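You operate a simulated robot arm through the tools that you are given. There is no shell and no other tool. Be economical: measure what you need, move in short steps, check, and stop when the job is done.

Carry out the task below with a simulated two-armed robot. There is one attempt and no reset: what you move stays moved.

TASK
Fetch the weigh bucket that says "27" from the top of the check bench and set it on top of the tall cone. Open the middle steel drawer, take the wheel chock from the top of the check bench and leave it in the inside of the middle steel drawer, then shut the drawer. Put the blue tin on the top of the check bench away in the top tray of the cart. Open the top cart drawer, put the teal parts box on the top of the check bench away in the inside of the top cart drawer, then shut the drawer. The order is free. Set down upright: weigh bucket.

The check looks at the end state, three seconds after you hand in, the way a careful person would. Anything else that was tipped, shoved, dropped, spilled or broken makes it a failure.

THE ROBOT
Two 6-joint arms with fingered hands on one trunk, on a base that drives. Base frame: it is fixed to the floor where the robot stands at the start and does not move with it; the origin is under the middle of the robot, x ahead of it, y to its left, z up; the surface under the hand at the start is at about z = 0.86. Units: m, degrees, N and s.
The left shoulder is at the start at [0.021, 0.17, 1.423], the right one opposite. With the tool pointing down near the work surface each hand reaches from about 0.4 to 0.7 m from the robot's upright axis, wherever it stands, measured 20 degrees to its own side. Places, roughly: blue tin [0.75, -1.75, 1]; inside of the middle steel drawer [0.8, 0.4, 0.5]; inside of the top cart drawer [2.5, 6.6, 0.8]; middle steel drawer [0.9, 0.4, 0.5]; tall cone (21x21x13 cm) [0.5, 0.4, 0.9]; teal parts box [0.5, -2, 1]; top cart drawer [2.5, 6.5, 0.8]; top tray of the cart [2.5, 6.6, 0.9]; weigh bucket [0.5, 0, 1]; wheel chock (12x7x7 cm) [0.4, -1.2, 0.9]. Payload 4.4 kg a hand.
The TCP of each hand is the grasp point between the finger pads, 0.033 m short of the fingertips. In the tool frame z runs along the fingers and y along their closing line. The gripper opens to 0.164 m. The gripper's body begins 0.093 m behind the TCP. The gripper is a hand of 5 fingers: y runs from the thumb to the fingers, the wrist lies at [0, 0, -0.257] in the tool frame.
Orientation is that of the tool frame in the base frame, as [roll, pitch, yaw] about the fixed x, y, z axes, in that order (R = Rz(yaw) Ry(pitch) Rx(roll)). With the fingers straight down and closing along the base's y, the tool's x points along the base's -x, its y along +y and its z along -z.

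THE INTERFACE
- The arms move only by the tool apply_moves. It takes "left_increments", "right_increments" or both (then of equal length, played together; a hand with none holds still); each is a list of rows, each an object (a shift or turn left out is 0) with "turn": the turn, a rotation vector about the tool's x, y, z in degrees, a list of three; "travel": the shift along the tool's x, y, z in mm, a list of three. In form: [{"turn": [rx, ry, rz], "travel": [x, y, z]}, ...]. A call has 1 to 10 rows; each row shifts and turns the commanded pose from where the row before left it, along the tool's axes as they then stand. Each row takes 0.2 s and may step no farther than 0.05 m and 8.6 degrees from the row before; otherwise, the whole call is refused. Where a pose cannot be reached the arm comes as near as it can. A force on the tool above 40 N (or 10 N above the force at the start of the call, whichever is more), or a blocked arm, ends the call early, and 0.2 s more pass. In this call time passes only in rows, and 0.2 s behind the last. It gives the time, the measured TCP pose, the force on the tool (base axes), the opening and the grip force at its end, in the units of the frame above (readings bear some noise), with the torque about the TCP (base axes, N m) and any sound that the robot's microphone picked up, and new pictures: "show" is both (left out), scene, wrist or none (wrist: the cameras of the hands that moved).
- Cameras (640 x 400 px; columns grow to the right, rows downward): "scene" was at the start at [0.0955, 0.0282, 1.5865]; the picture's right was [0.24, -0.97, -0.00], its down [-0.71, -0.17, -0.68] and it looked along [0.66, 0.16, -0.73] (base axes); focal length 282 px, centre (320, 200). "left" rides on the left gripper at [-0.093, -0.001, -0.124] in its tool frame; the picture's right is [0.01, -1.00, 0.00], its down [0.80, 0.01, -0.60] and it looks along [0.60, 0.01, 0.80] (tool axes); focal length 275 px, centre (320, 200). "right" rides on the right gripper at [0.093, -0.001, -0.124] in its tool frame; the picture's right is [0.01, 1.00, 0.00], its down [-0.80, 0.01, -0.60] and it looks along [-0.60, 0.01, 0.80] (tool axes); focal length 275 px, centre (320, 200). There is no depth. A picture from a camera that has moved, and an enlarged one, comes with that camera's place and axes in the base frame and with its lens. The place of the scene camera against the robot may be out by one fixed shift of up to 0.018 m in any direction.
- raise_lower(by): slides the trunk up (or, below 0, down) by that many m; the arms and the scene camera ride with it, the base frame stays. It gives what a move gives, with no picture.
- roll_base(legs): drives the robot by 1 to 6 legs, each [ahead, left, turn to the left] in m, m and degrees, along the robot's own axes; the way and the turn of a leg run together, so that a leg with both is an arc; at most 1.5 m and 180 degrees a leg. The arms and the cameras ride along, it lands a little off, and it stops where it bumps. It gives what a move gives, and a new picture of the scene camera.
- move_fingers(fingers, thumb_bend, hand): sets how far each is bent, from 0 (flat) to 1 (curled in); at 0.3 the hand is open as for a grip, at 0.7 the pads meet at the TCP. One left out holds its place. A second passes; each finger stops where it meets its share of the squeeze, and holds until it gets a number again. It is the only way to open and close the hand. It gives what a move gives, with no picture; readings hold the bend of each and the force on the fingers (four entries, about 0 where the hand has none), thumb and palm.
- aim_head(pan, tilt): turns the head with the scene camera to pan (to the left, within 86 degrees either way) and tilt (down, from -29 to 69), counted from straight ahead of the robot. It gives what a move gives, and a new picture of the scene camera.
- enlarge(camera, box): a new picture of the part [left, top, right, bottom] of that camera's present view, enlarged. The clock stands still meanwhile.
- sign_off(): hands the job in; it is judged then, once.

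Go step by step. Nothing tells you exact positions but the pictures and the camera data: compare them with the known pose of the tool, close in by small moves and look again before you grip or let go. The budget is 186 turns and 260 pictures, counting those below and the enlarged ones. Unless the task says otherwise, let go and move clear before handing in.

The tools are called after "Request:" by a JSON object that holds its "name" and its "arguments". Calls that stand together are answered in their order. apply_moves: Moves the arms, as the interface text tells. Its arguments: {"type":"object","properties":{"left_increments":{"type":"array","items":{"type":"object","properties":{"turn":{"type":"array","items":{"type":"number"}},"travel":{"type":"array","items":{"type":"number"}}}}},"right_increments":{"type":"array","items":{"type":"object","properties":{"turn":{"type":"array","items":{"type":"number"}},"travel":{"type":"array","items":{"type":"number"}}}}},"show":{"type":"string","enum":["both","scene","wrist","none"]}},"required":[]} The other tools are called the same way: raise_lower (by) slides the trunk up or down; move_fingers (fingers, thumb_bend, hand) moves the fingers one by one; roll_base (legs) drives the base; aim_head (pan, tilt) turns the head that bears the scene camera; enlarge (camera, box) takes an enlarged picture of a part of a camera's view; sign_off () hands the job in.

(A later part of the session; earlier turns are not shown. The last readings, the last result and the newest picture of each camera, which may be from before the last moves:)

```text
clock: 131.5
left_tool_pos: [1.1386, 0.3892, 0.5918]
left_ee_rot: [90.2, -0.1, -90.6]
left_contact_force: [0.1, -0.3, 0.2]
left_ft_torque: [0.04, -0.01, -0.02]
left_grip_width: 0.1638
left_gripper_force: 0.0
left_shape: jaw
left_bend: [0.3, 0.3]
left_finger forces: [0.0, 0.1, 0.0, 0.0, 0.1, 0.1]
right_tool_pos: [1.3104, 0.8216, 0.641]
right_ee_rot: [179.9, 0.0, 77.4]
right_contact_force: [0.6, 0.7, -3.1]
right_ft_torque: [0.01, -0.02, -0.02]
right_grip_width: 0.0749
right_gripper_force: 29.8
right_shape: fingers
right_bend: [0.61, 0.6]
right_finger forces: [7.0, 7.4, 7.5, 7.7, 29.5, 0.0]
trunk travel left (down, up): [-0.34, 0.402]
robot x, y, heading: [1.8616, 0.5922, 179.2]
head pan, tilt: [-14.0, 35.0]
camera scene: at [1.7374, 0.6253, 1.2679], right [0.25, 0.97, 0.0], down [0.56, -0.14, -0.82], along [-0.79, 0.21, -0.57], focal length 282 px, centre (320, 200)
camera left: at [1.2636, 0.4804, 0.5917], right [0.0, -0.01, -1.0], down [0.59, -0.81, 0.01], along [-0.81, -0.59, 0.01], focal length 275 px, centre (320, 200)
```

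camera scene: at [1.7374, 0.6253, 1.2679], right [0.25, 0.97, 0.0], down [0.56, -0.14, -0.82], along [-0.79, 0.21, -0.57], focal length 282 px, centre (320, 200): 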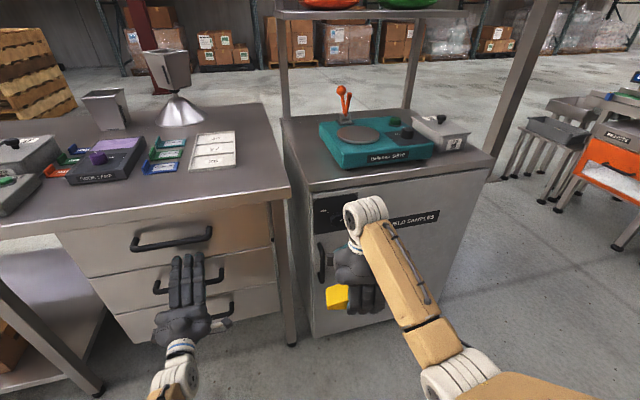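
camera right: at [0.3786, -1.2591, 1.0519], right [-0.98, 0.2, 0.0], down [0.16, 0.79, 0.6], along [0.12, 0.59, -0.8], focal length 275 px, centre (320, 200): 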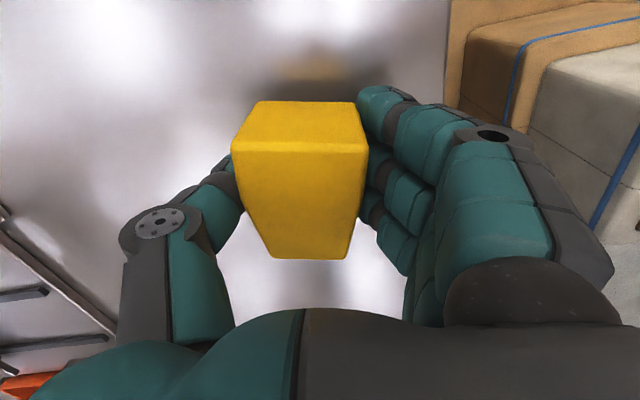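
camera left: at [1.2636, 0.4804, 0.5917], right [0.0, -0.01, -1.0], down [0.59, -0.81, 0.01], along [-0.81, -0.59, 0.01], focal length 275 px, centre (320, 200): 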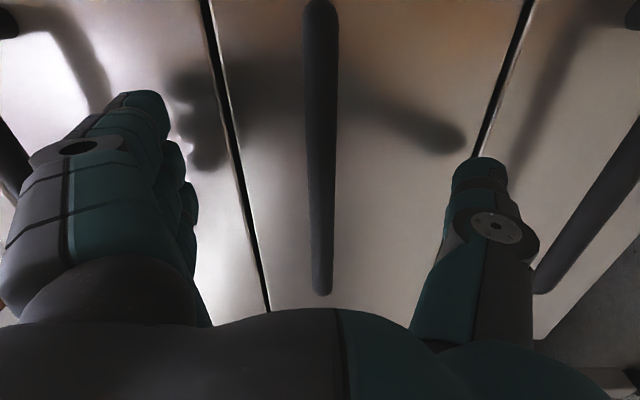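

Request:
{"name": "move_fingers", "arguments": {"hand": "left", "fingers": 0.72, "thumb_bend": 0.72}}

Request:
{"name": "enlarge", "arguments": {"camera": "left", "box": [0, 0, 640, 400]}}

```text
clock: 132.5
left_tool_pos: [1.1372, 0.3887, 0.5937]
left_ee_rot: [90.2, 0.0, -90.6]
left_contact_force: [-3.9, -0.6, 2.5]
left_ft_torque: [0.09, 0.02, 0.06]
left_grip_width: 0.036
left_gripper_force: 8.4
left_shape: fingers
left_bend: [0.71, 0.69]
left_finger forces: [3.9, 2.8, 2.1, 1.6, 7.1, 0.0]
right_tool_pos: [1.3103, 0.8222, 0.6425]
right_ee_rot: [179.9, 0.0, 77.4]
right_contact_force: [0.3, -0.6, -2.3]
right_ft_torque: [0.05, -0.01, 0.01]
right_grip_width: 0.0746
right_gripper_force: 29.4
right_shape: fingers
right_bend: [0.61, 0.6]
right_finger forces: [6.9, 7.3, 7.5, 7.7, 29.6, 0.0]
trunk travel left (down, up): [-0.34, 0.402]
robot x, y, heading: [1.8608, 0.596, 179.4]
head pan, tilt: [-14.0, 35.0]
```

```text
1.00 times, centred on (320, 200) of left (not enlarged: the box is as wide or as high as the picture)
camera zoom: at [1.2635, 0.4803, 0.5921], right [0.0, -0.01, -1.0], down [0.59, -0.81, 0.01], along [-0.81, -0.59, 0.01], focal length 275 px, centre (320, 200)
```

zoom: 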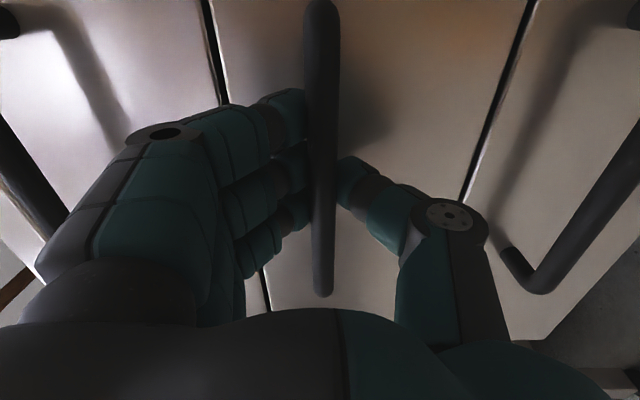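

Request:
{"name": "move_fingers", "arguments": {"hand": "left", "fingers": 0.85, "thumb_bend": 0.85}}

Request:
{"name": "apply_moves", "arguments": {"left_increments": [{"travel": [0, 0, -15]}, {"travel": [0, 0, -15]}, {"travel": [0, 0, -15]}], "show": "both"}}

```text
clock: 133.5
left_tool_pos: [1.1399, 0.388, 0.5954]
left_ee_rot: [89.9, 0.0, -90.7]
left_contact_force: [-0.3, -0.1, 12.6]
left_ft_torque: [0.13, -0.01, 0.07]
left_grip_width: 0.0298
left_gripper_force: 2.9
left_shape: fingers
left_bend: [0.76, 0.76]
left_finger forces: [4.6, 0.1, 0.0, 1.7, 0.0, 0.1]
right_tool_pos: [1.3105, 0.8224, 0.6421]
right_ee_rot: [-180.0, 0.0, 77.5]
right_contact_force: [0.5, -0.8, -3.5]
right_ft_torque: [-0.01, -0.02, -0.04]
right_grip_width: 0.0745
right_gripper_force: 29.1
right_shape: fingers
right_bend: [0.61, 0.6]
right_finger forces: [7.0, 7.3, 7.5, 7.7, 29.6, 0.0]
trunk travel left (down, up): [-0.34, 0.402]
robot x, y, heading: [1.8595, 0.5917, 179.5]
head pan, tilt: [-14.0, 35.0]
```

```text
clock: 134.3
left_tool_pos: [1.1845, 0.3891, 0.5948]
left_ee_rot: [89.9, 0.0, -90.6]
left_contact_force: [2.0, 3.5, 16.7]
left_ft_torque: [0.18, -0.05, 0.06]
left_grip_width: 0.0296
left_gripper_force: 3.4
left_shape: fingers
left_bend: [0.76, 0.76]
left_finger forces: [5.5, 0.0, 0.0, 1.9, 0.1, 0.0]
right_tool_pos: [1.3106, 0.8223, 0.6416]
right_ee_rot: [180.0, 0.0, 77.5]
right_contact_force: [-0.4, 0.6, -3.8]
right_ft_torque: [0.02, -0.03, 0.03]
right_grip_width: 0.0747
right_gripper_force: 29.4
right_shape: fingers
right_bend: [0.61, 0.6]
right_finger forces: [6.9, 7.3, 7.5, 7.7, 29.4, 0.0]
trunk travel left (down, up): [-0.34, 0.402]
robot x, y, heading: [1.8595, 0.5947, 179.6]
head pan, tilt: [-14.0, 35.0]
camera scene: at [1.7391, 0.6259, 1.2682], right [0.25, 0.97, 0.0], down [0.55, -0.15, -0.82], along [-0.79, 0.21, -0.57], focal length 282 px, centre (320, 200)
camera left: at [1.3092, 0.4804, 0.5932], right [0.0, -0.01, -1.0], down [0.59, -0.81, 0.01], along [-0.81, -0.59, 0.01], focal length 275 px, centre (320, 200)
```

scene: 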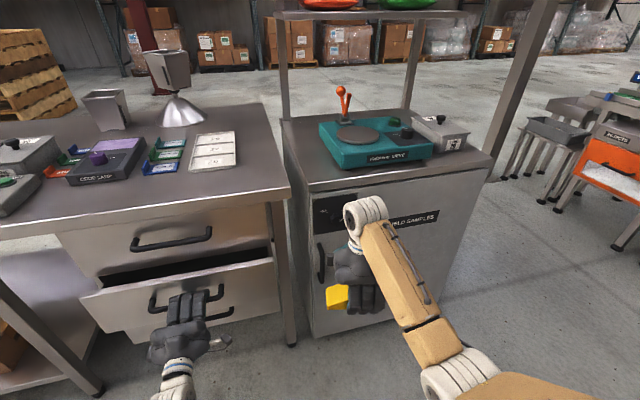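
left: 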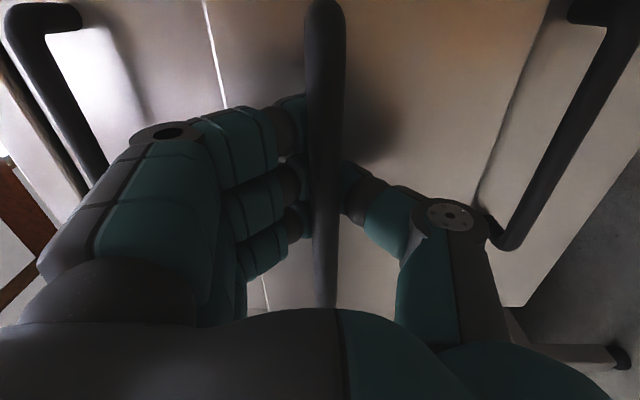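

The drawer is opening. I'll back the base to pull it further.

Request:
{"name": "roll_base", "arguments": {"legs": [[-0.2, 0, 0]]}}

```text
clock: 135.9
left_tool_pos: [1.3843, 0.3875, 0.5925]
left_ee_rot: [90.0, 0.0, -90.6]
left_contact_force: [2.3, 15.0, 13.9]
left_ft_torque: [0.2, -0.19, 0.1]
left_grip_width: 0.0296
left_gripper_force: 4.7
left_shape: fingers
left_bend: [0.76, 0.77]
left_finger forces: [6.7, 0.1, 0.1, 2.2, 0.0, 0.1]
right_tool_pos: [1.5103, 0.8194, 0.6415]
right_ee_rot: [-180.0, 0.2, 77.4]
right_contact_force: [-0.6, 0.0, -3.2]
right_ft_torque: [0.0, -0.03, -0.03]
right_grip_width: 0.0746
right_gripper_force: 29.3
right_shape: fingers
right_bend: [0.61, 0.6]
right_finger forces: [7.0, 7.3, 7.4, 7.6, 29.5, 0.0]
trunk travel left (down, up): [-0.34, 0.402]
robot x, y, heading: [2.0601, 0.5931, 179.3]
head pan, tilt: [-14.0, 35.0]
camera scene: at [1.939, 0.6245, 1.2681], right [0.25, 0.97, 0.0], down [0.55, -0.15, -0.82], along [-0.79, 0.21, -0.57], focal length 282 px, centre (320, 200)
```

scene: 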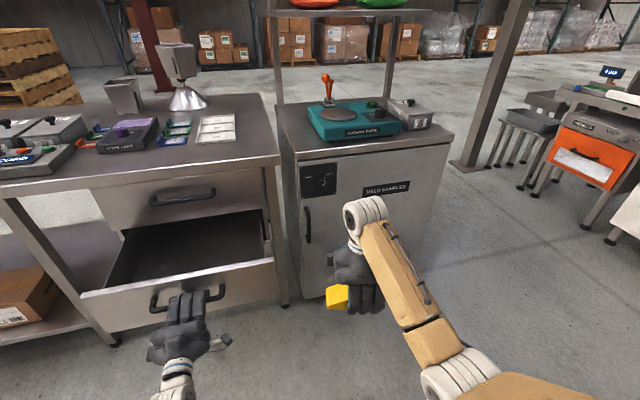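

Request:
{"name": "apply_moves", "arguments": {"left_increments": [{"travel": [0, 0, -15]}, {"travel": [0, 0, -15]}, {"travel": [0, 0, -15]}, {"travel": [0, 0, -15]}], "show": "scene"}}

```text
clock: 136.9
left_tool_pos: [1.4435, 0.3875, 0.5921]
left_ee_rot: [89.9, 0.1, -90.5]
left_contact_force: [2.5, 13.0, 10.7]
left_ft_torque: [0.2, -0.14, 0.09]
left_grip_width: 0.0298
left_gripper_force: 3.5
left_shape: fingers
left_bend: [0.76, 0.77]
left_finger forces: [5.6, 0.0, 0.0, 1.7, 0.0, 0.0]
right_tool_pos: [1.5111, 0.8212, 0.6424]
right_ee_rot: [179.9, 0.1, 77.5]
right_contact_force: [0.4, 1.2, -3.2]
right_ft_torque: [-0.01, -0.05, -0.01]
right_grip_width: 0.0747
right_gripper_force: 29.2
right_shape: fingers
right_bend: [0.61, 0.6]
right_finger forces: [7.0, 7.3, 7.5, 7.7, 29.4, 0.0]
trunk travel left (down, up): [-0.34, 0.402]
robot x, y, heading: [2.062, 0.5922, 179.5]
head pan, tilt: [-14.0, 35.0]
camera scene: at [1.9387, 0.6243, 1.2681], right [0.25, 0.97, 0.0], down [0.55, -0.15, -0.82], along [-0.79, 0.21, -0.57], focal length 282 px, centre (320, 200)
```

scene: 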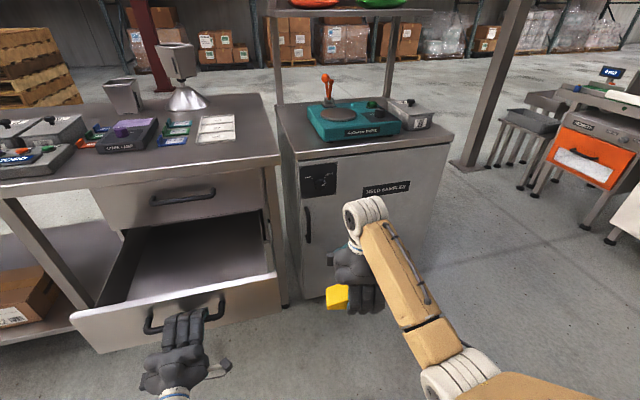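

Request:
{"name": "move_fingers", "arguments": {"hand": "left", "fingers": 0.3, "thumb_bend": 0.3}}

Request:
{"name": "apply_moves", "arguments": {"left_increments": [{"travel": [0, 0, -20]}, {"travel": [0, 0, -20]}], "show": "none"}}

Request:
{"name": "roll_base", "arguments": {"legs": [[-0.2, 0, 0]]}}

Request:
{"name": "raise_lower", "arguments": {"by": 0.2}}

```text
clock: 137.9
left_tool_pos: [1.4427, 0.3863, 0.5911]
left_ee_rot: [90.1, 0.1, -90.7]
left_contact_force: [-0.5, -1.1, 0.7]
left_ft_torque: [0.01, -0.01, 0.01]
left_grip_width: 0.1782
left_gripper_force: 0.1
left_shape: fingers
left_bend: [0.3, 0.3]
left_finger forces: [0.0, 0.1, 0.0, 0.0, 0.0, 0.0]
right_tool_pos: [1.5102, 0.8207, 0.6418]
right_ee_rot: [179.9, 0.0, 77.4]
right_contact_force: [-0.9, -0.2, -3.0]
right_ft_torque: [0.01, -0.03, 0.0]
right_grip_width: 0.0741
right_gripper_force: 29.1
right_shape: fingers
right_bend: [0.61, 0.6]
right_finger forces: [6.9, 7.3, 7.5, 7.7, 29.5, 0.1]
trunk travel left (down, up): [-0.34, 0.402]
robot x, y, heading: [2.0602, 0.5922, 179.4]
head pan, tilt: [-14.0, 35.0]
```

```text
clock: 138.5
left_tool_pos: [1.4829, 0.3859, 0.5936]
left_ee_rot: [90.1, 0.1, -90.6]
left_contact_force: [0.0, 0.0, -1.1]
left_ft_torque: [0.01, 0.01, 0.0]
left_grip_width: 0.1789
left_gripper_force: 0.0
left_shape: fingers
left_bend: [0.3, 0.3]
left_finger forces: [0.0, 0.1, 0.0, 0.1, 0.1, 0.0]
right_tool_pos: [1.51, 0.8209, 0.6423]
right_ee_rot: [179.9, 0.0, 77.3]
right_contact_force: [-0.1, 0.0, -3.1]
right_ft_torque: [-0.01, -0.04, 0.03]
right_grip_width: 0.0745
right_gripper_force: 29.3
right_shape: fingers
right_bend: [0.61, 0.6]
right_finger forces: [7.0, 7.3, 7.4, 7.7, 29.4, 0.0]
trunk travel left (down, up): [-0.34, 0.402]
robot x, y, heading: [2.059, 0.5923, 179.2]
head pan, tilt: [-14.0, 35.0]
```

```text
clock: 140.1
left_tool_pos: [1.684, 0.3838, 0.5931]
left_ee_rot: [90.1, 0.0, -90.7]
left_contact_force: [0.5, 1.1, -1.0]
left_ft_torque: [-0.01, 0.01, -0.01]
left_grip_width: 0.1786
left_gripper_force: 0.1
left_shape: fingers
left_bend: [0.3, 0.3]
left_finger forces: [0.1, 0.0, 0.1, 0.0, 0.1, 0.1]
right_tool_pos: [1.711, 0.8181, 0.6422]
right_ee_rot: [-180.0, 0.0, 77.2]
right_contact_force: [-0.1, -0.3, -3.2]
right_ft_torque: [0.05, -0.03, -0.03]
right_grip_width: 0.0747
right_gripper_force: 29.4
right_shape: fingers
right_bend: [0.61, 0.6]
right_finger forces: [7.1, 7.3, 7.5, 7.7, 29.5, 0.0]
trunk travel left (down, up): [-0.34, 0.402]
robot x, y, heading: [2.2578, 0.5869, 179.3]
head pan, tilt: [-14.0, 35.0]
camera scene: at [2.1384, 0.621, 1.268], right [0.25, 0.97, 0.0], down [0.56, -0.15, -0.82], along [-0.79, 0.21, -0.57], focal length 282 px, centre (320, 200)
```

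scene: 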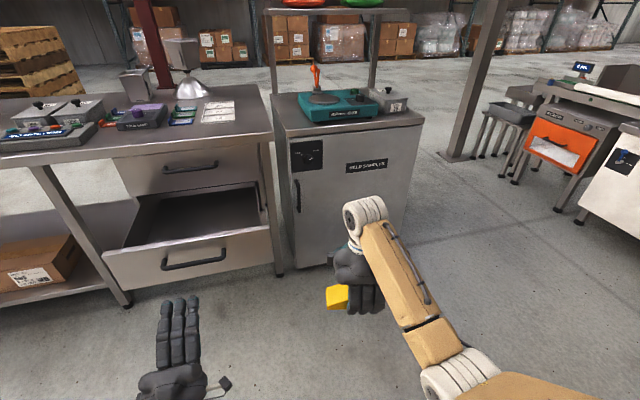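

```text
clock: 142.3
left_tool_pos: [1.6821, 0.3832, 0.7922]
left_ee_rot: [90.2, 0.1, -90.7]
left_contact_force: [0.0, -0.3, -1.0]
left_ft_torque: [0.0, 0.04, 0.0]
left_grip_width: 0.1787
left_gripper_force: 0.0
left_shape: fingers
left_bend: [0.3, 0.3]
left_finger forces: [0.0, 0.1, 0.0, 0.0, 0.1, 0.1]
right_tool_pos: [1.7112, 0.8189, 0.8409]
right_ee_rot: [179.9, 0.0, 77.3]
right_contact_force: [0.7, 0.4, -3.5]
right_ft_torque: [0.04, -0.05, 0.0]
right_grip_width: 0.0746
right_gripper_force: 29.6
right_shape: fingers
right_bend: [0.61, 0.6]
right_finger forces: [6.9, 7.3, 7.5, 7.6, 29.5, 0.0]
trunk travel left (down, up): [-0.54, 0.202]
robot x, y, heading: [2.2599, 0.5888, 179.2]
head pan, tilt: [-14.0, 35.0]
```

Request:
{"name": "roll_base", "arguments": {"legs": [[0, 0.43, 0], [0.4, 0, 0]]}}

Request:
{"name": "aim_head", "arguments": {"pan": -15, "tilt": 50}}

Request:
{"name": "apply_moves", "arguments": {"right_increments": [{"travel": [0, 0, 5]}], "show": "wrist"}}

```text
clock: 147.0
left_tool_pos: [1.2782, -0.0427, 0.792]
left_ee_rot: [90.1, 0.0, -90.7]
left_contact_force: [-0.2, 0.9, 0.3]
left_ft_torque: [-0.02, 0.05, 0.03]
left_grip_width: 0.1787
left_gripper_force: 0.0
left_shape: fingers
left_bend: [0.3, 0.3]
left_finger forces: [0.0, 0.1, 0.0, 0.0, 0.0, 0.0]
right_tool_pos: [1.3039, 0.3935, 0.8421]
right_ee_rot: [179.9, 0.0, 77.2]
right_contact_force: [-0.5, 0.2, -3.5]
right_ft_torque: [-0.01, -0.03, -0.01]
right_grip_width: 0.0748
right_gripper_force: 29.7
right_shape: fingers
right_bend: [0.61, 0.6]
right_finger forces: [7.0, 7.3, 7.5, 7.7, 29.4, 0.0]
trunk travel left (down, up): [-0.54, 0.202]
robot x, y, heading: [1.8539, 0.159, 179.3]
head pan, tilt: [-14.0, 35.0]
camera scene: at [1.7598, 0.1943, 1.4691], right [0.25, 0.97, 0.0], down [0.56, -0.15, -0.82], along [-0.79, 0.21, -0.57], focal length 282 px, centre (320, 200)
```

scene: 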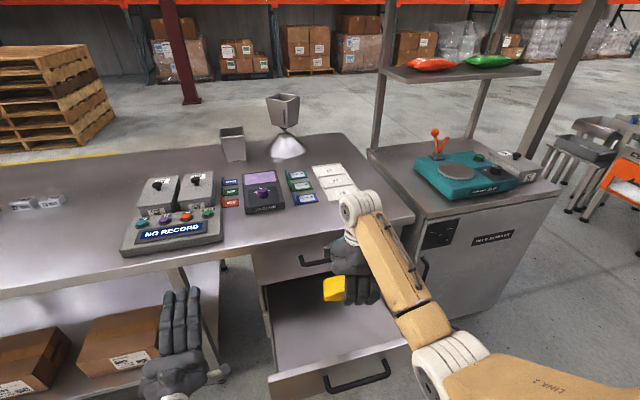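

```text
clock: 147.8
left_tool_pos: [1.2786, -0.0428, 0.7931]
left_ee_rot: [90.1, 0.0, -90.7]
left_contact_force: [-0.3, 0.3, 0.2]
left_ft_torque: [0.03, 0.02, 0.02]
left_grip_width: 0.1786
left_gripper_force: 0.1
left_shape: fingers
left_bend: [0.3, 0.3]
left_finger forces: [0.0, 0.0, 0.0, 0.0, 0.0, 0.0]
right_tool_pos: [1.3066, 0.3926, 0.8419]
right_ee_rot: [179.9, 0.0, 77.3]
right_contact_force: [-0.1, 0.7, -2.6]
right_ft_torque: [0.01, -0.01, -0.01]
right_grip_width: 0.0747
right_gripper_force: 29.3
right_shape: fingers
right_bend: [0.61, 0.6]
right_finger forces: [7.1, 7.3, 7.4, 7.7, 29.5, 0.0]
trunk travel left (down, up): [-0.54, 0.202]
robot x, y, heading: [1.8527, 0.1585, 179.3]
head pan, tilt: [-15.0, 50.0]
camera scene: at [1.7718, 0.1928, 1.4475], right [0.27, 0.96, 0.0], down [0.74, -0.21, -0.64], along [-0.62, 0.17, -0.77], focal length 282 px, centre (320, 200)
```

scene: 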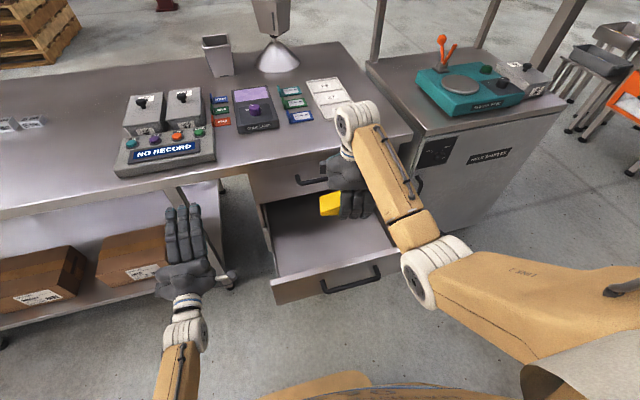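

```text
clock: 148.2
left_tool_pos: [1.2776, -0.0425, 0.7934]
left_ee_rot: [90.1, 0.0, -90.7]
left_contact_force: [0.3, -0.2, -0.2]
left_ft_torque: [-0.04, 0.03, 0.01]
left_grip_width: 0.1786
left_gripper_force: 0.0
left_shape: fingers
left_bend: [0.3, 0.3]
left_finger forces: [0.0, 0.0, 0.0, 0.0, 0.0, 0.0]
right_tool_pos: [1.3056, 0.3931, 0.8369]
right_ee_rot: [179.9, 0.0, 77.2]
right_contact_force: [-0.3, 0.8, -3.2]
right_ft_torque: [-0.03, -0.02, 0.01]
right_grip_width: 0.0748
right_gripper_force: 29.1
right_shape: fingers
right_bend: [0.61, 0.6]
right_finger forces: [7.1, 7.3, 7.5, 7.7, 29.4, 0.0]
trunk travel left (down, up): [-0.54, 0.202]
robot x, y, heading: [1.8566, 0.1617, 179.3]
head pan, tilt: [-15.0, 50.0]
camera right: at [1.3255, 0.4831, 0.9613], right [0.98, -0.21, 0.0], down [-0.17, -0.78, 0.6], along [-0.12, -0.59, -0.8], focal length 275 px, centre (320, 200)
```

right: 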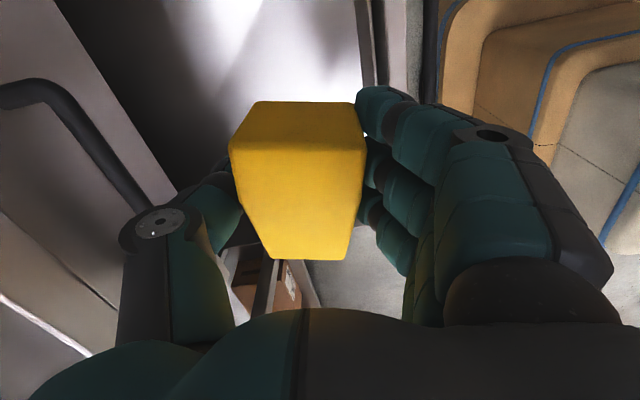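

Request:
{"name": "apply_moves", "arguments": {"right_increments": [{"turn": [0, 0, 8.5]}, {"turn": [0, 0, 8.5]}, {"turn": [0, 0, 8.5]}, {"turn": [0, 0, 8.5]}, {"turn": [0, 0, 8.5]}, {"turn": [0, 0, 8.5]}, {"turn": [0, 0, 8.5]}, {"turn": [0, 0, 8.5]}, {"turn": [0, 0, 8.5]}, {"travel": [-20, 0, 0]}], "show": "both"}}

```text
clock: 150.4
left_tool_pos: [1.2773, -0.0429, 0.7922]
left_ee_rot: [90.2, 0.0, -90.6]
left_contact_force: [0.5, -0.2, -0.1]
left_ft_torque: [-0.02, -0.03, 0.03]
left_grip_width: 0.1788
left_gripper_force: 0.1
left_shape: fingers
left_bend: [0.3, 0.3]
left_finger forces: [0.1, 0.1, 0.0, 0.1, 0.1, 0.0]
right_tool_pos: [1.2843, 0.3924, 0.8372]
right_ee_rot: [180.0, -0.1, 0.6]
right_contact_force: [-0.3, 0.1, -3.2]
right_ft_torque: [-0.07, -0.01, -0.02]
right_grip_width: 0.0747
right_gripper_force: 29.2
right_shape: fingers
right_bend: [0.61, 0.6]
right_finger forces: [7.0, 7.3, 7.5, 7.6, 29.4, 0.0]
trunk travel left (down, up): [-0.54, 0.202]
robot x, y, heading: [1.8569, 0.1638, 179.2]
head pan, tilt: [-15.0, 50.0]
camera scene: at [1.7711, 0.1927, 1.4474], right [0.27, 0.96, 0.0], down [0.74, -0.21, -0.64], along [-0.62, 0.17, -0.77], focal length 282 px, centre (320, 200)
camera right: at [1.3775, 0.3945, 0.9611], right [0.02, -1.0, 0.0], down [-0.8, -0.02, 0.6], along [-0.6, -0.01, -0.8], focal length 275 px, centre (320, 200)
```

scene: 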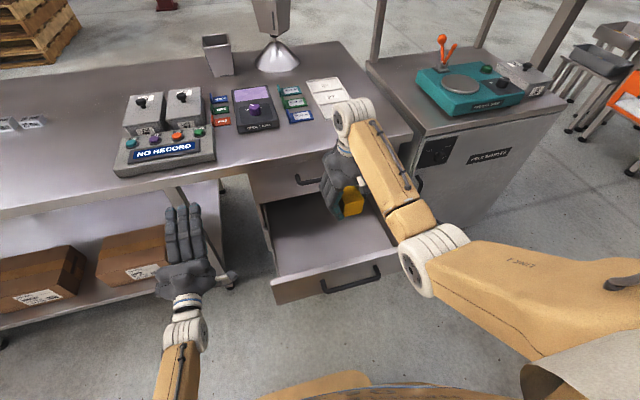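
right: 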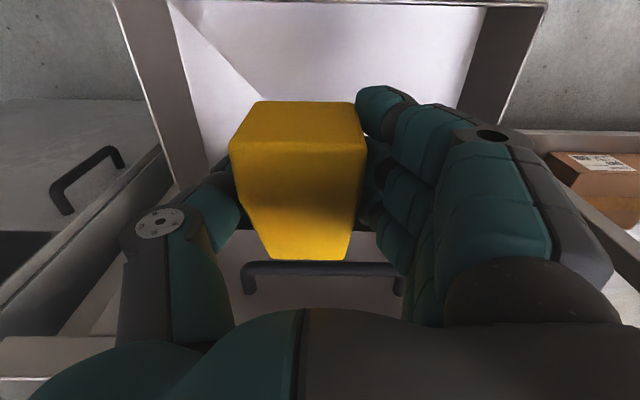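

Request:
{"name": "apply_moves", "arguments": {"right_increments": [{"travel": [-30, 0, 0]}], "show": "none"}}

Request:
{"name": "raise_lower", "arguments": {"by": -0.19}}

Request:
{"name": "apply_moves", "arguments": {"right_increments": [{"travel": [0, 0, 10]}], "show": "both"}}

```text
clock: 150.8
left_tool_pos: [1.277, -0.0428, 0.7917]
left_ee_rot: [90.2, 0.0, -90.6]
left_contact_force: [-0.4, -0.1, 0.7]
left_ft_torque: [0.01, 0.01, -0.01]
left_grip_width: 0.1786
left_gripper_force: 0.0
left_shape: fingers
left_bend: [0.3, 0.3]
left_finger forces: [0.1, 0.0, 0.1, 0.1, 0.1, 0.0]
right_tool_pos: [1.2555, 0.3946, 0.8364]
right_ee_rot: [180.0, -0.1, 0.6]
right_contact_force: [0.5, 0.4, -3.0]
right_ft_torque: [-0.05, -0.02, -0.01]
right_grip_width: 0.0746
right_gripper_force: 29.1
right_shape: fingers
right_bend: [0.61, 0.6]
right_finger forces: [7.0, 7.3, 7.5, 7.6, 29.5, 0.0]
trunk travel left (down, up): [-0.54, 0.202]
robot x, y, heading: [1.8541, 0.1628, 179.2]
head pan, tilt: [-15.0, 50.0]
```

```text
clock: 152.8
left_tool_pos: [1.2768, -0.0432, 0.603]
left_ee_rot: [90.0, 0.1, -90.6]
left_contact_force: [0.2, 0.5, -0.3]
left_ft_torque: [0.01, -0.04, 0.01]
left_grip_width: 0.1785
left_gripper_force: 0.1
left_shape: fingers
left_bend: [0.3, 0.3]
left_finger forces: [0.0, 0.0, 0.0, 0.0, 0.0, 0.0]
right_tool_pos: [1.2557, 0.3925, 0.6477]
right_ee_rot: [-179.9, -0.1, 0.7]
right_contact_force: [0.3, -0.3, -2.6]
right_ft_torque: [-0.01, -0.05, -0.01]
right_grip_width: 0.0747
right_gripper_force: 29.2
right_shape: fingers
right_bend: [0.61, 0.6]
right_finger forces: [7.2, 7.3, 7.4, 7.6, 29.6, 0.0]
trunk travel left (down, up): [-0.35, 0.392]
robot x, y, heading: [1.8558, 0.1611, 179.3]
head pan, tilt: [-15.0, 50.0]
```

```text
clock: 153.2
left_tool_pos: [1.2787, -0.0432, 0.6026]
left_ee_rot: [90.2, 0.1, -90.7]
left_contact_force: [-0.5, 0.1, -0.3]
left_ft_torque: [0.02, 0.04, 0.0]
left_grip_width: 0.1785
left_gripper_force: 0.1
left_shape: fingers
left_bend: [0.3, 0.3]
left_finger forces: [0.0, 0.0, 0.1, 0.0, 0.1, 0.0]
right_tool_pos: [1.2541, 0.391, 0.6364]
right_ee_rot: [180.0, -0.1, 0.7]
right_contact_force: [0.3, 0.3, -2.7]
right_ft_torque: [-0.01, -0.02, -0.04]
right_grip_width: 0.0745
right_gripper_force: 29.6
right_shape: fingers
right_bend: [0.61, 0.6]
right_finger forces: [7.1, 7.3, 7.4, 7.7, 29.6, 0.0]
trunk travel left (down, up): [-0.35, 0.392]
robot x, y, heading: [1.8592, 0.1611, 179.1]
head pan, tilt: [-15.0, 50.0]
camera scene: at [1.7458, 0.1931, 1.2563], right [0.27, 0.96, 0.0], down [0.74, -0.21, -0.64], along [-0.62, 0.17, -0.77], focal length 282 px, centre (320, 200)
camera right: at [1.3488, 0.3943, 0.7615], right [0.02, -1.0, 0.0], down [-0.8, -0.02, 0.6], along [-0.6, -0.01, -0.8], focal length 275 px, centre (320, 200)
```

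scene: 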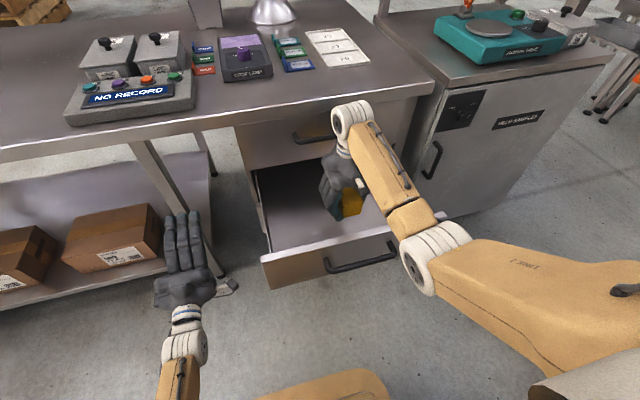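
right: 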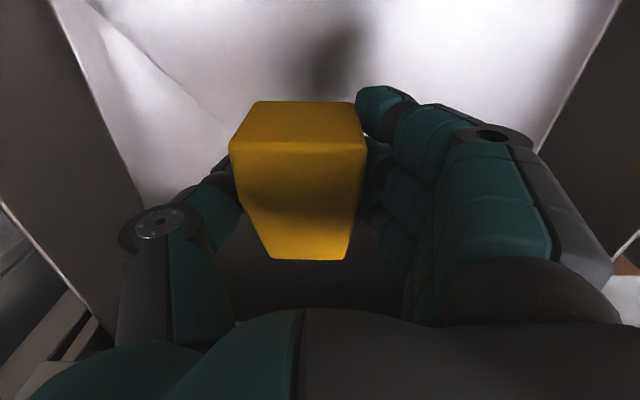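

Request:
{"name": "apply_moves", "arguments": {"right_increments": [{"travel": [0, 0, 15]}, {"travel": [0, 0, 15]}, {"travel": [0, 0, 10]}, {"travel": [0, 0, 5]}, {"travel": [0, 0, 5]}, {"travel": [0, 0, 5]}, {"travel": [0, 0, 5]}, {"travel": [0, 0, 5]}, {"travel": [0, 0, 5]}, {"travel": [0, 0, 5]}], "show": "wrist"}}

```text
clock: 155.4
left_tool_pos: [1.278, -0.0425, 0.6022]
left_ee_rot: [90.1, 0.0, -90.7]
left_contact_force: [-0.4, -0.4, -0.4]
left_ft_torque: [-0.02, 0.01, 0.03]
left_grip_width: 0.1787
left_gripper_force: 0.1
left_shape: fingers
left_bend: [0.3, 0.3]
left_finger forces: [0.0, 0.0, 0.0, 0.0, 0.0, 0.0]
right_tool_pos: [1.2554, 0.3926, 0.5608]
right_ee_rot: [-180.0, -0.2, 0.8]
right_contact_force: [-0.4, -0.9, -3.5]
right_ft_torque: [-0.04, -0.03, 0.0]
right_grip_width: 0.0746
right_gripper_force: 29.5
right_shape: fingers
right_bend: [0.61, 0.6]
right_finger forces: [7.0, 7.2, 7.5, 7.6, 29.5, 0.0]
trunk travel left (down, up): [-0.35, 0.392]
robot x, y, heading: [1.8568, 0.1623, 179.3]
head pan, tilt: [-15.0, 50.0]
camera right: at [1.3489, 0.3941, 0.6863], right [0.02, -1.0, 0.0], down [-0.8, -0.02, 0.6], along [-0.6, -0.01, -0.8], focal length 275 px, centre (320, 200)
```

right: 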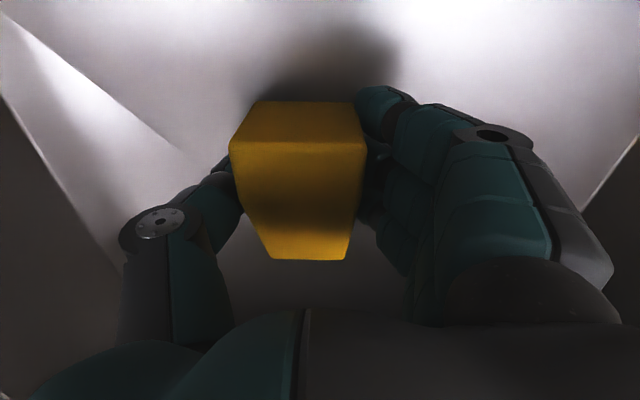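

Request:
{"name": "apply_moves", "arguments": {"right_increments": [{"travel": [0, 0, 4]}, {"travel": [0, 0, 4]}, {"travel": [0, 0, 4]}, {"travel": [0, 0, 4]}], "show": "wrist"}}

```text
clock: 156.4
left_tool_pos: [1.2781, -0.0421, 0.6023]
left_ee_rot: [90.2, 0.0, -90.7]
left_contact_force: [0.3, -0.2, -0.5]
left_ft_torque: [-0.01, -0.01, -0.03]
left_grip_width: 0.1787
left_gripper_force: 0.1
left_shape: fingers
left_bend: [0.3, 0.3]
left_finger forces: [0.0, 0.0, 0.1, 0.0, 0.0, 0.1]
right_tool_pos: [1.2555, 0.3918, 0.5461]
right_ee_rot: [-179.9, -0.1, 0.7]
right_contact_force: [0.1, -0.9, -2.7]
right_ft_torque: [-0.01, -0.03, 0.03]
right_grip_width: 0.0747
right_gripper_force: 29.5
right_shape: fingers
right_bend: [0.61, 0.6]
right_finger forces: [7.2, 7.4, 7.4, 7.6, 29.5, 0.1]
trunk travel left (down, up): [-0.35, 0.392]
robot x, y, heading: [1.852, 0.1593, 179.1]
head pan, tilt: [-15.0, 50.0]
camera right: at [1.3489, 0.3935, 0.6701], right [0.02, -1.0, 0.0], down [-0.8, -0.02, 0.6], along [-0.6, -0.01, -0.8], focal length 275 px, centre (320, 200)
```

right: 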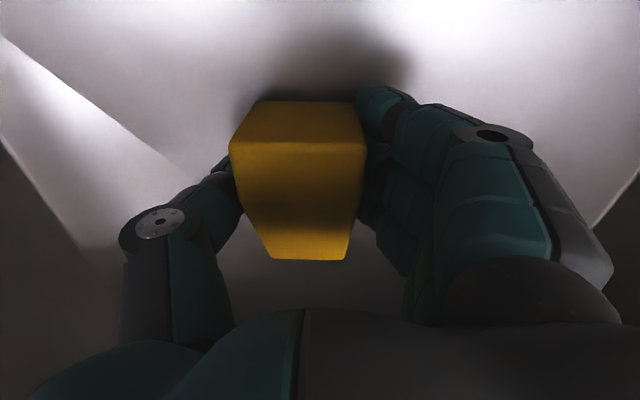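

Request:
{"name": "apply_moves", "arguments": {"right_increments": [{"travel": [0, 0, 4]}, {"travel": [0, 0, 4]}, {"travel": [0, 0, 4]}], "show": "wrist"}}

Request:
{"name": "enlarge", "arguments": {"camera": "scene", "box": [230, 90, 470, 300]}}

```text
clock: 157.2
left_tool_pos: [1.2777, -0.0432, 0.6048]
left_ee_rot: [90.1, 0.2, -90.8]
left_contact_force: [-0.5, 0.5, 0.0]
left_ft_torque: [0.02, 0.02, 0.01]
left_grip_width: 0.1785
left_gripper_force: 0.0
left_shape: fingers
left_bend: [0.3, 0.3]
left_finger forces: [0.0, 0.0, 0.0, 0.0, 0.0, 0.1]
right_tool_pos: [1.2535, 0.3912, 0.5381]
right_ee_rot: [-179.9, 0.6, 0.8]
right_contact_force: [0.6, -0.2, 25.3]
right_ft_torque: [0.7, -0.67, -0.19]
right_grip_width: 0.0747
right_gripper_force: 43.8
right_shape: fingers
right_bend: [0.61, 0.6]
right_finger forces: [16.7, 7.4, 7.4, 7.7, 47.6, 0.1]
trunk travel left (down, up): [-0.35, 0.392]
robot x, y, heading: [1.8568, 0.16, 178.9]
head pan, tilt: [-15.0, 50.0]
camera right: at [1.3477, 0.3932, 0.6625], right [0.03, -1.0, 0.0], down [-0.8, -0.02, 0.61], along [-0.61, -0.01, -0.8], focal length 275 px, centre (320, 200)
```

right: 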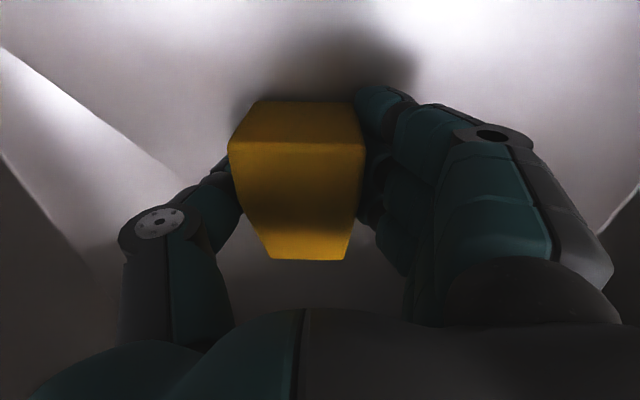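

```text
1.90 times, centred on (350, 195) of scene
camera zoom: at [1.7483, 0.1921, 1.2571], right [0.27, 0.96, 0.0], down [0.74, -0.21, -0.64], along [-0.62, 0.18, -0.77], focal length 536 px, centre (263, 210)
```

zoom: 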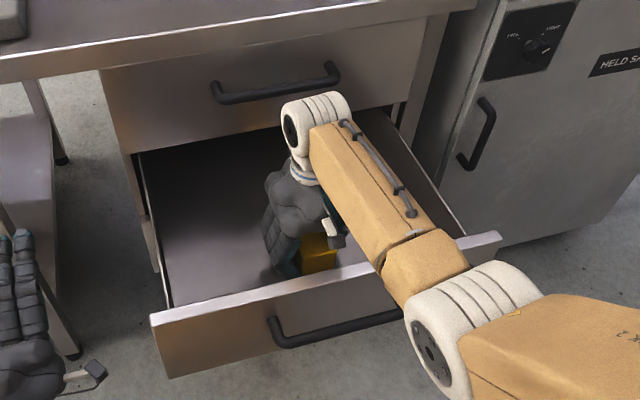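

Request:
{"name": "apply_moves", "arguments": {"right_increments": [{"travel": [0, 0, -2]}], "show": "none"}}

Request:
{"name": "move_fingers", "arguments": {"hand": "right", "fingers": 0.3, "thumb_bend": 0.3}}

Request:
{"name": "apply_moves", "arguments": {"right_increments": [{"travel": [0, 0, -20]}, {"travel": [0, 0, -40]}, {"travel": [0, 0, -40]}], "show": "both"}}

```text
clock: 157.6
left_tool_pos: [1.2791, -0.042, 0.6042]
left_ee_rot: [90.0, 0.1, -90.7]
left_contact_force: [0.3, 0.5, 0.6]
left_ft_torque: [0.03, -0.04, -0.02]
left_grip_width: 0.1783
left_gripper_force: 0.1
left_shape: fingers
left_bend: [0.3, 0.3]
left_finger forces: [0.0, 0.0, 0.1, 0.0, 0.1, 0.0]
right_tool_pos: [1.2553, 0.3907, 0.5386]
right_ee_rot: [-179.9, 0.3, 0.7]
right_contact_force: [-1.2, -0.7, 26.7]
right_ft_torque: [1.25, -0.22, 0.02]
right_grip_width: 0.0748
right_gripper_force: 44.4
right_shape: fingers
right_bend: [0.61, 0.6]
right_finger forces: [11.1, 7.7, 7.4, 7.5, 54.6, 0.0]
trunk travel left (down, up): [-0.35, 0.392]
robot x, y, heading: [1.8546, 0.1642, 179.3]
head pan, tilt: [-15.0, 50.0]
```

```text
clock: 158.6
left_tool_pos: [1.2773, -0.0425, 0.6023]
left_ee_rot: [90.1, 0.0, -90.7]
left_contact_force: [-0.2, -0.4, -0.2]
left_ft_torque: [-0.04, 0.03, 0.01]
left_grip_width: 0.1787
left_gripper_force: 0.0
left_shape: fingers
left_bend: [0.3, 0.3]
left_finger forces: [0.0, 0.1, 0.0, 0.0, 0.1, 0.0]
right_tool_pos: [1.257, 0.392, 0.5353]
right_ee_rot: [180.0, -0.2, 0.7]
right_contact_force: [-0.6, 0.7, -0.8]
right_ft_torque: [-0.04, 0.0, -0.01]
right_grip_width: 0.1789
right_gripper_force: 0.1
right_shape: fingers
right_bend: [0.3, 0.3]
right_finger forces: [0.0, 0.1, 0.1, 0.0, 0.0, 0.0]
trunk travel left (down, up): [-0.35, 0.392]
robot x, y, heading: [1.8513, 0.161, 179.2]
head pan, tilt: [-15.0, 50.0]
```

```text
clock: 159.4
left_tool_pos: [1.2774, -0.0431, 0.6035]
left_ee_rot: [90.2, 0.0, -90.6]
left_contact_force: [1.3, -0.3, 0.0]
left_ft_torque: [0.0, 0.01, 0.03]
left_grip_width: 0.1787
left_gripper_force: 0.0
left_shape: fingers
left_bend: [0.3, 0.3]
left_finger forces: [0.0, 0.0, 0.1, 0.0, 0.1, 0.1]
right_tool_pos: [1.257, 0.3914, 0.6353]
right_ee_rot: [180.0, -0.3, 0.7]
right_contact_force: [0.2, 0.2, -0.2]
right_ft_torque: [0.0, 0.0, -0.06]
right_grip_width: 0.1785
right_gripper_force: 0.0
right_shape: fingers
right_bend: [0.3, 0.3]
right_finger forces: [0.0, 0.0, 0.0, 0.1, 0.0, 0.1]
trunk travel left (down, up): [-0.35, 0.392]
robot x, y, heading: [1.8513, 0.159, 179.3]
head pan, tilt: [-15.0, 50.0]
camera scene: at [1.7462, 0.1929, 1.2564], right [0.27, 0.96, 0.0], down [0.74, -0.21, -0.64], along [-0.62, 0.17, -0.77], focal length 282 px, centre (320, 200)
camera right: at [1.3488, 0.394, 0.7596], right [0.02, -1.0, 0.0], down [-0.8, -0.02, 0.6], along [-0.6, -0.01, -0.8], focal length 275 px, centre (320, 200)
```

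scene: 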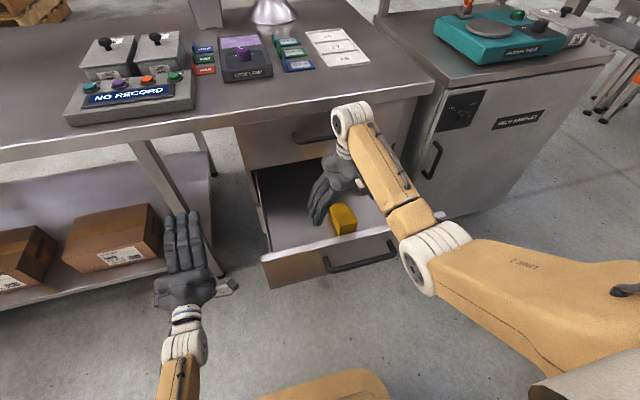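
right: 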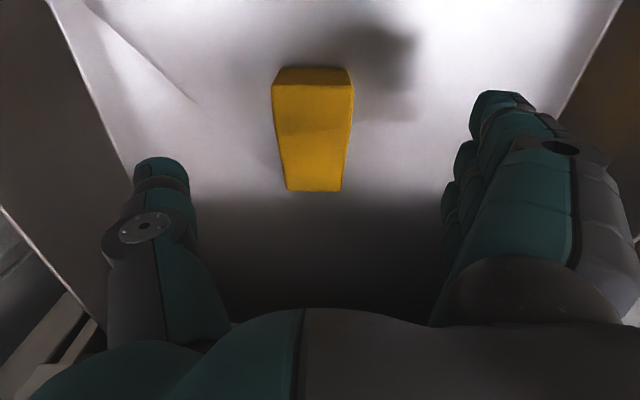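

Chock lies inside the drawer. Now I'll withdraw and go back to the handle with the left hand to shut it.

Request:
{"name": "raise_lower", "arguments": {"by": 0.19}}

Request:
{"name": "roll_base", "arguments": {"legs": [[-0.4, 0, 0], [0, -0.43, 0]]}}

Request:
{"name": "raise_lower", "arguments": {"by": -0.2}}

Request:
{"name": "apply_moves", "arguments": {"left_increments": [{"travel": [0, 0, 1]}], "show": "wrist"}}

```text
clock: 161.5
left_tool_pos: [1.2774, -0.0426, 0.7917]
left_ee_rot: [90.1, 0.0, -90.7]
left_contact_force: [0.2, -0.3, -0.2]
left_ft_torque: [0.0, 0.02, 0.0]
left_grip_width: 0.1787
left_gripper_force: 0.0
left_shape: fingers
left_bend: [0.3, 0.3]
left_finger forces: [0.0, 0.1, 0.0, 0.0, 0.1, 0.0]
right_tool_pos: [1.2553, 0.3911, 0.826]
right_ee_rot: [180.0, -0.2, 0.7]
right_contact_force: [1.3, 0.3, -0.4]
right_ft_torque: [0.02, -0.04, 0.03]
right_grip_width: 0.1789
right_gripper_force: 0.0
right_shape: fingers
right_bend: [0.3, 0.3]
right_finger forces: [0.0, 0.1, 0.1, 0.0, 0.1, 0.0]
trunk travel left (down, up): [-0.54, 0.202]
robot x, y, heading: [1.849, 0.1633, 179.2]
head pan, tilt: [-15.0, 50.0]
```

```text
clock: 166.2
left_tool_pos: [1.6846, 0.3784, 0.7939]
left_ee_rot: [90.1, 0.0, -90.6]
left_contact_force: [-0.9, 1.0, 0.0]
left_ft_torque: [0.02, -0.03, 0.04]
left_grip_width: 0.1788
left_gripper_force: 0.0
left_shape: fingers
left_bend: [0.3, 0.3]
left_finger forces: [0.0, 0.0, 0.0, 0.0, 0.0, 0.0]
right_tool_pos: [1.6619, 0.814, 0.8243]
right_ee_rot: [-179.9, -0.1, 0.9]
right_contact_force: [-0.3, 1.0, 0.3]
right_ft_torque: [0.01, -0.03, -0.04]
right_grip_width: 0.1788
right_gripper_force: 0.0
right_shape: fingers
right_bend: [0.3, 0.3]
right_finger forces: [0.0, 0.0, 0.1, 0.0, 0.0, 0.0]
trunk travel left (down, up): [-0.54, 0.202]
robot x, y, heading: [2.2589, 0.585, 179.5]
head pan, tilt: [-15.0, 50.0]
camera scene: at [2.1789, 0.6165, 1.4475], right [0.27, 0.96, 0.0], down [0.74, -0.21, -0.64], along [-0.62, 0.17, -0.77], focal length 282 px, centre (320, 200)
```

scene: 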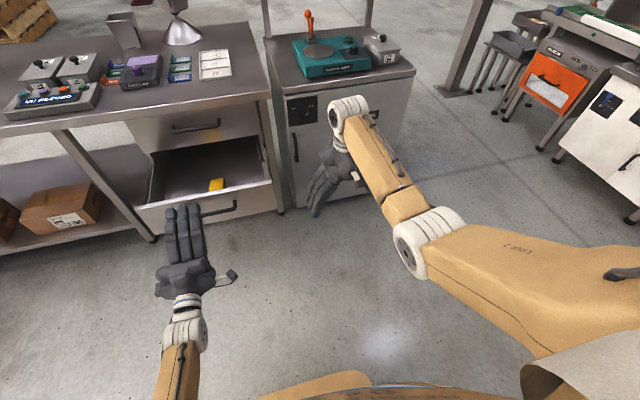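

```text
clock: 168.4
left_tool_pos: [1.6854, 0.3789, 0.5926]
left_ee_rot: [90.0, -0.1, -90.6]
left_contact_force: [-0.2, -0.5, 0.4]
left_ft_torque: [0.0, 0.0, 0.0]
left_grip_width: 0.1784
left_gripper_force: 0.0
left_shape: fingers
left_bend: [0.3, 0.3]
left_finger forces: [0.0, 0.0, 0.0, 0.1, 0.0, 0.0]
right_tool_pos: [1.6618, 0.8123, 0.6271]
right_ee_rot: [-180.0, 0.0, 1.0]
right_contact_force: [-0.4, 0.9, 0.0]
right_ft_torque: [-0.01, 0.02, 0.02]
right_grip_width: 0.179
right_gripper_force: 0.0
right_shape: fingers
right_bend: [0.3, 0.3]
right_finger forces: [0.1, 0.1, 0.0, 0.1, 0.0, 0.1]
trunk travel left (down, up): [-0.34, 0.402]
robot x, y, heading: [2.2636, 0.5826, 179.3]
head pan, tilt: [-15.0, 50.0]
```

```text
clock: 168.8
left_tool_pos: [1.6836, 0.3782, 0.594]
left_ee_rot: [90.1, 0.0, -90.4]
left_contact_force: [0.5, 0.7, 0.0]
left_ft_torque: [-0.01, 0.0, -0.01]
left_grip_width: 0.1784
left_gripper_force: 0.1
left_shape: fingers
left_bend: [0.3, 0.3]
left_finger forces: [0.0, 0.1, 0.0, 0.0, 0.0, 0.0]
right_tool_pos: [1.6611, 0.8134, 0.6259]
right_ee_rot: [-180.0, -0.1, 0.8]
right_contact_force: [-0.9, -0.1, -0.1]
right_ft_torque: [0.01, -0.01, 0.02]
right_grip_width: 0.179
right_gripper_force: 0.1
right_shape: fingers
right_bend: [0.3, 0.3]
right_finger forces: [0.1, 0.1, 0.0, 0.0, 0.0, 0.1]
trunk travel left (down, up): [-0.34, 0.402]
robot x, y, heading: [2.2607, 0.5854, 179.6]
head pan, tilt: [-15.0, 50.0]
camera left: at [1.8091, 0.4707, 0.5923], right [0.0, -0.01, -1.0], down [0.59, -0.81, 0.01], along [-0.81, -0.59, 0.01], focal length 275 px, centre (320, 200)
```

left: 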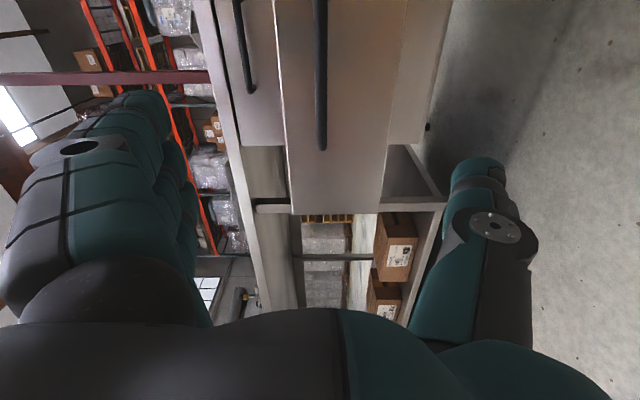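

Request:
{"name": "roll_base", "arguments": {"legs": [[0.2, 0, 0]]}}

Request:
{"name": "apply_moves", "arguments": {"left_increments": [{"travel": [0, 0, 20]}, {"travel": [0, 0, 20]}], "show": "wrist"}}

```text
clock: 170.4
left_tool_pos: [1.4829, 0.3808, 0.5929]
left_ee_rot: [90.1, -0.1, -90.6]
left_contact_force: [1.0, -0.2, 0.3]
left_ft_torque: [0.02, 0.02, -0.03]
left_grip_width: 0.1784
left_gripper_force: 0.0
left_shape: fingers
left_bend: [0.3, 0.3]
left_finger forces: [0.0, 0.0, 0.0, 0.1, 0.0, 0.1]
right_tool_pos: [1.4607, 0.8156, 0.6254]
right_ee_rot: [-180.0, -0.1, 0.9]
right_contact_force: [-1.1, -0.8, -0.4]
right_ft_torque: [0.0, -0.03, -0.01]
right_grip_width: 0.1789
right_gripper_force: 0.1
right_shape: fingers
right_bend: [0.3, 0.3]
right_finger forces: [0.0, 0.0, 0.1, 0.0, 0.1, 0.0]
trunk travel left (down, up): [-0.34, 0.402]
robot x, y, heading: [2.0613, 0.5845, 179.4]
head pan, tilt: [-15.0, 50.0]
camera scene: at [1.9493, 0.618, 1.2462], right [0.27, 0.96, 0.0], down [0.74, -0.21, -0.64], along [-0.62, 0.17, -0.77], focal length 282 px, centre (320, 200)
```

scene: 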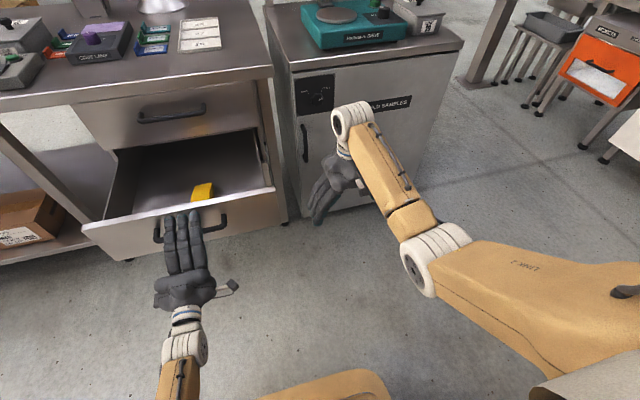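

```text
clock: 171.0
left_tool_pos: [1.4423, 0.38, 0.5917]
left_ee_rot: [90.2, 0.0, -90.5]
left_contact_force: [-0.2, -0.4, -1.1]
left_ft_torque: [0.01, 0.03, 0.01]
left_grip_width: 0.1787
left_gripper_force: 0.0
left_shape: fingers
left_bend: [0.3, 0.3]
left_finger forces: [0.1, 0.0, 0.0, 0.1, 0.0, 0.0]
right_tool_pos: [1.4609, 0.8154, 0.6248]
right_ee_rot: [-180.0, -0.1, 1.0]
right_contact_force: [0.1, -0.4, -0.2]
right_ft_torque: [-0.01, -0.02, 0.02]
right_grip_width: 0.1791
right_gripper_force: 0.0
right_shape: fingers
right_bend: [0.3, 0.3]
right_finger forces: [0.0, 0.1, 0.0, 0.1, 0.1, 0.0]
trunk travel left (down, up): [-0.34, 0.402]
robot x, y, heading: [2.058, 0.5896, 179.1]
head pan, tilt: [-15.0, 50.0]
camera left: at [1.5684, 0.4728, 0.5915], right [0.0, -0.01, -1.0], down [0.59, -0.81, 0.01], along [-0.81, -0.59, 0.0], focal length 275 px, centre (320, 200)
```

left: 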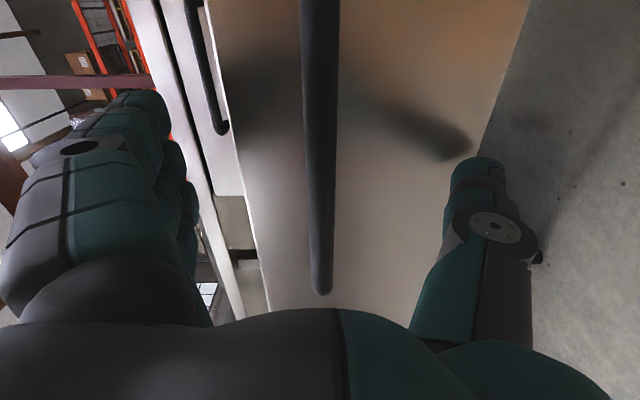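

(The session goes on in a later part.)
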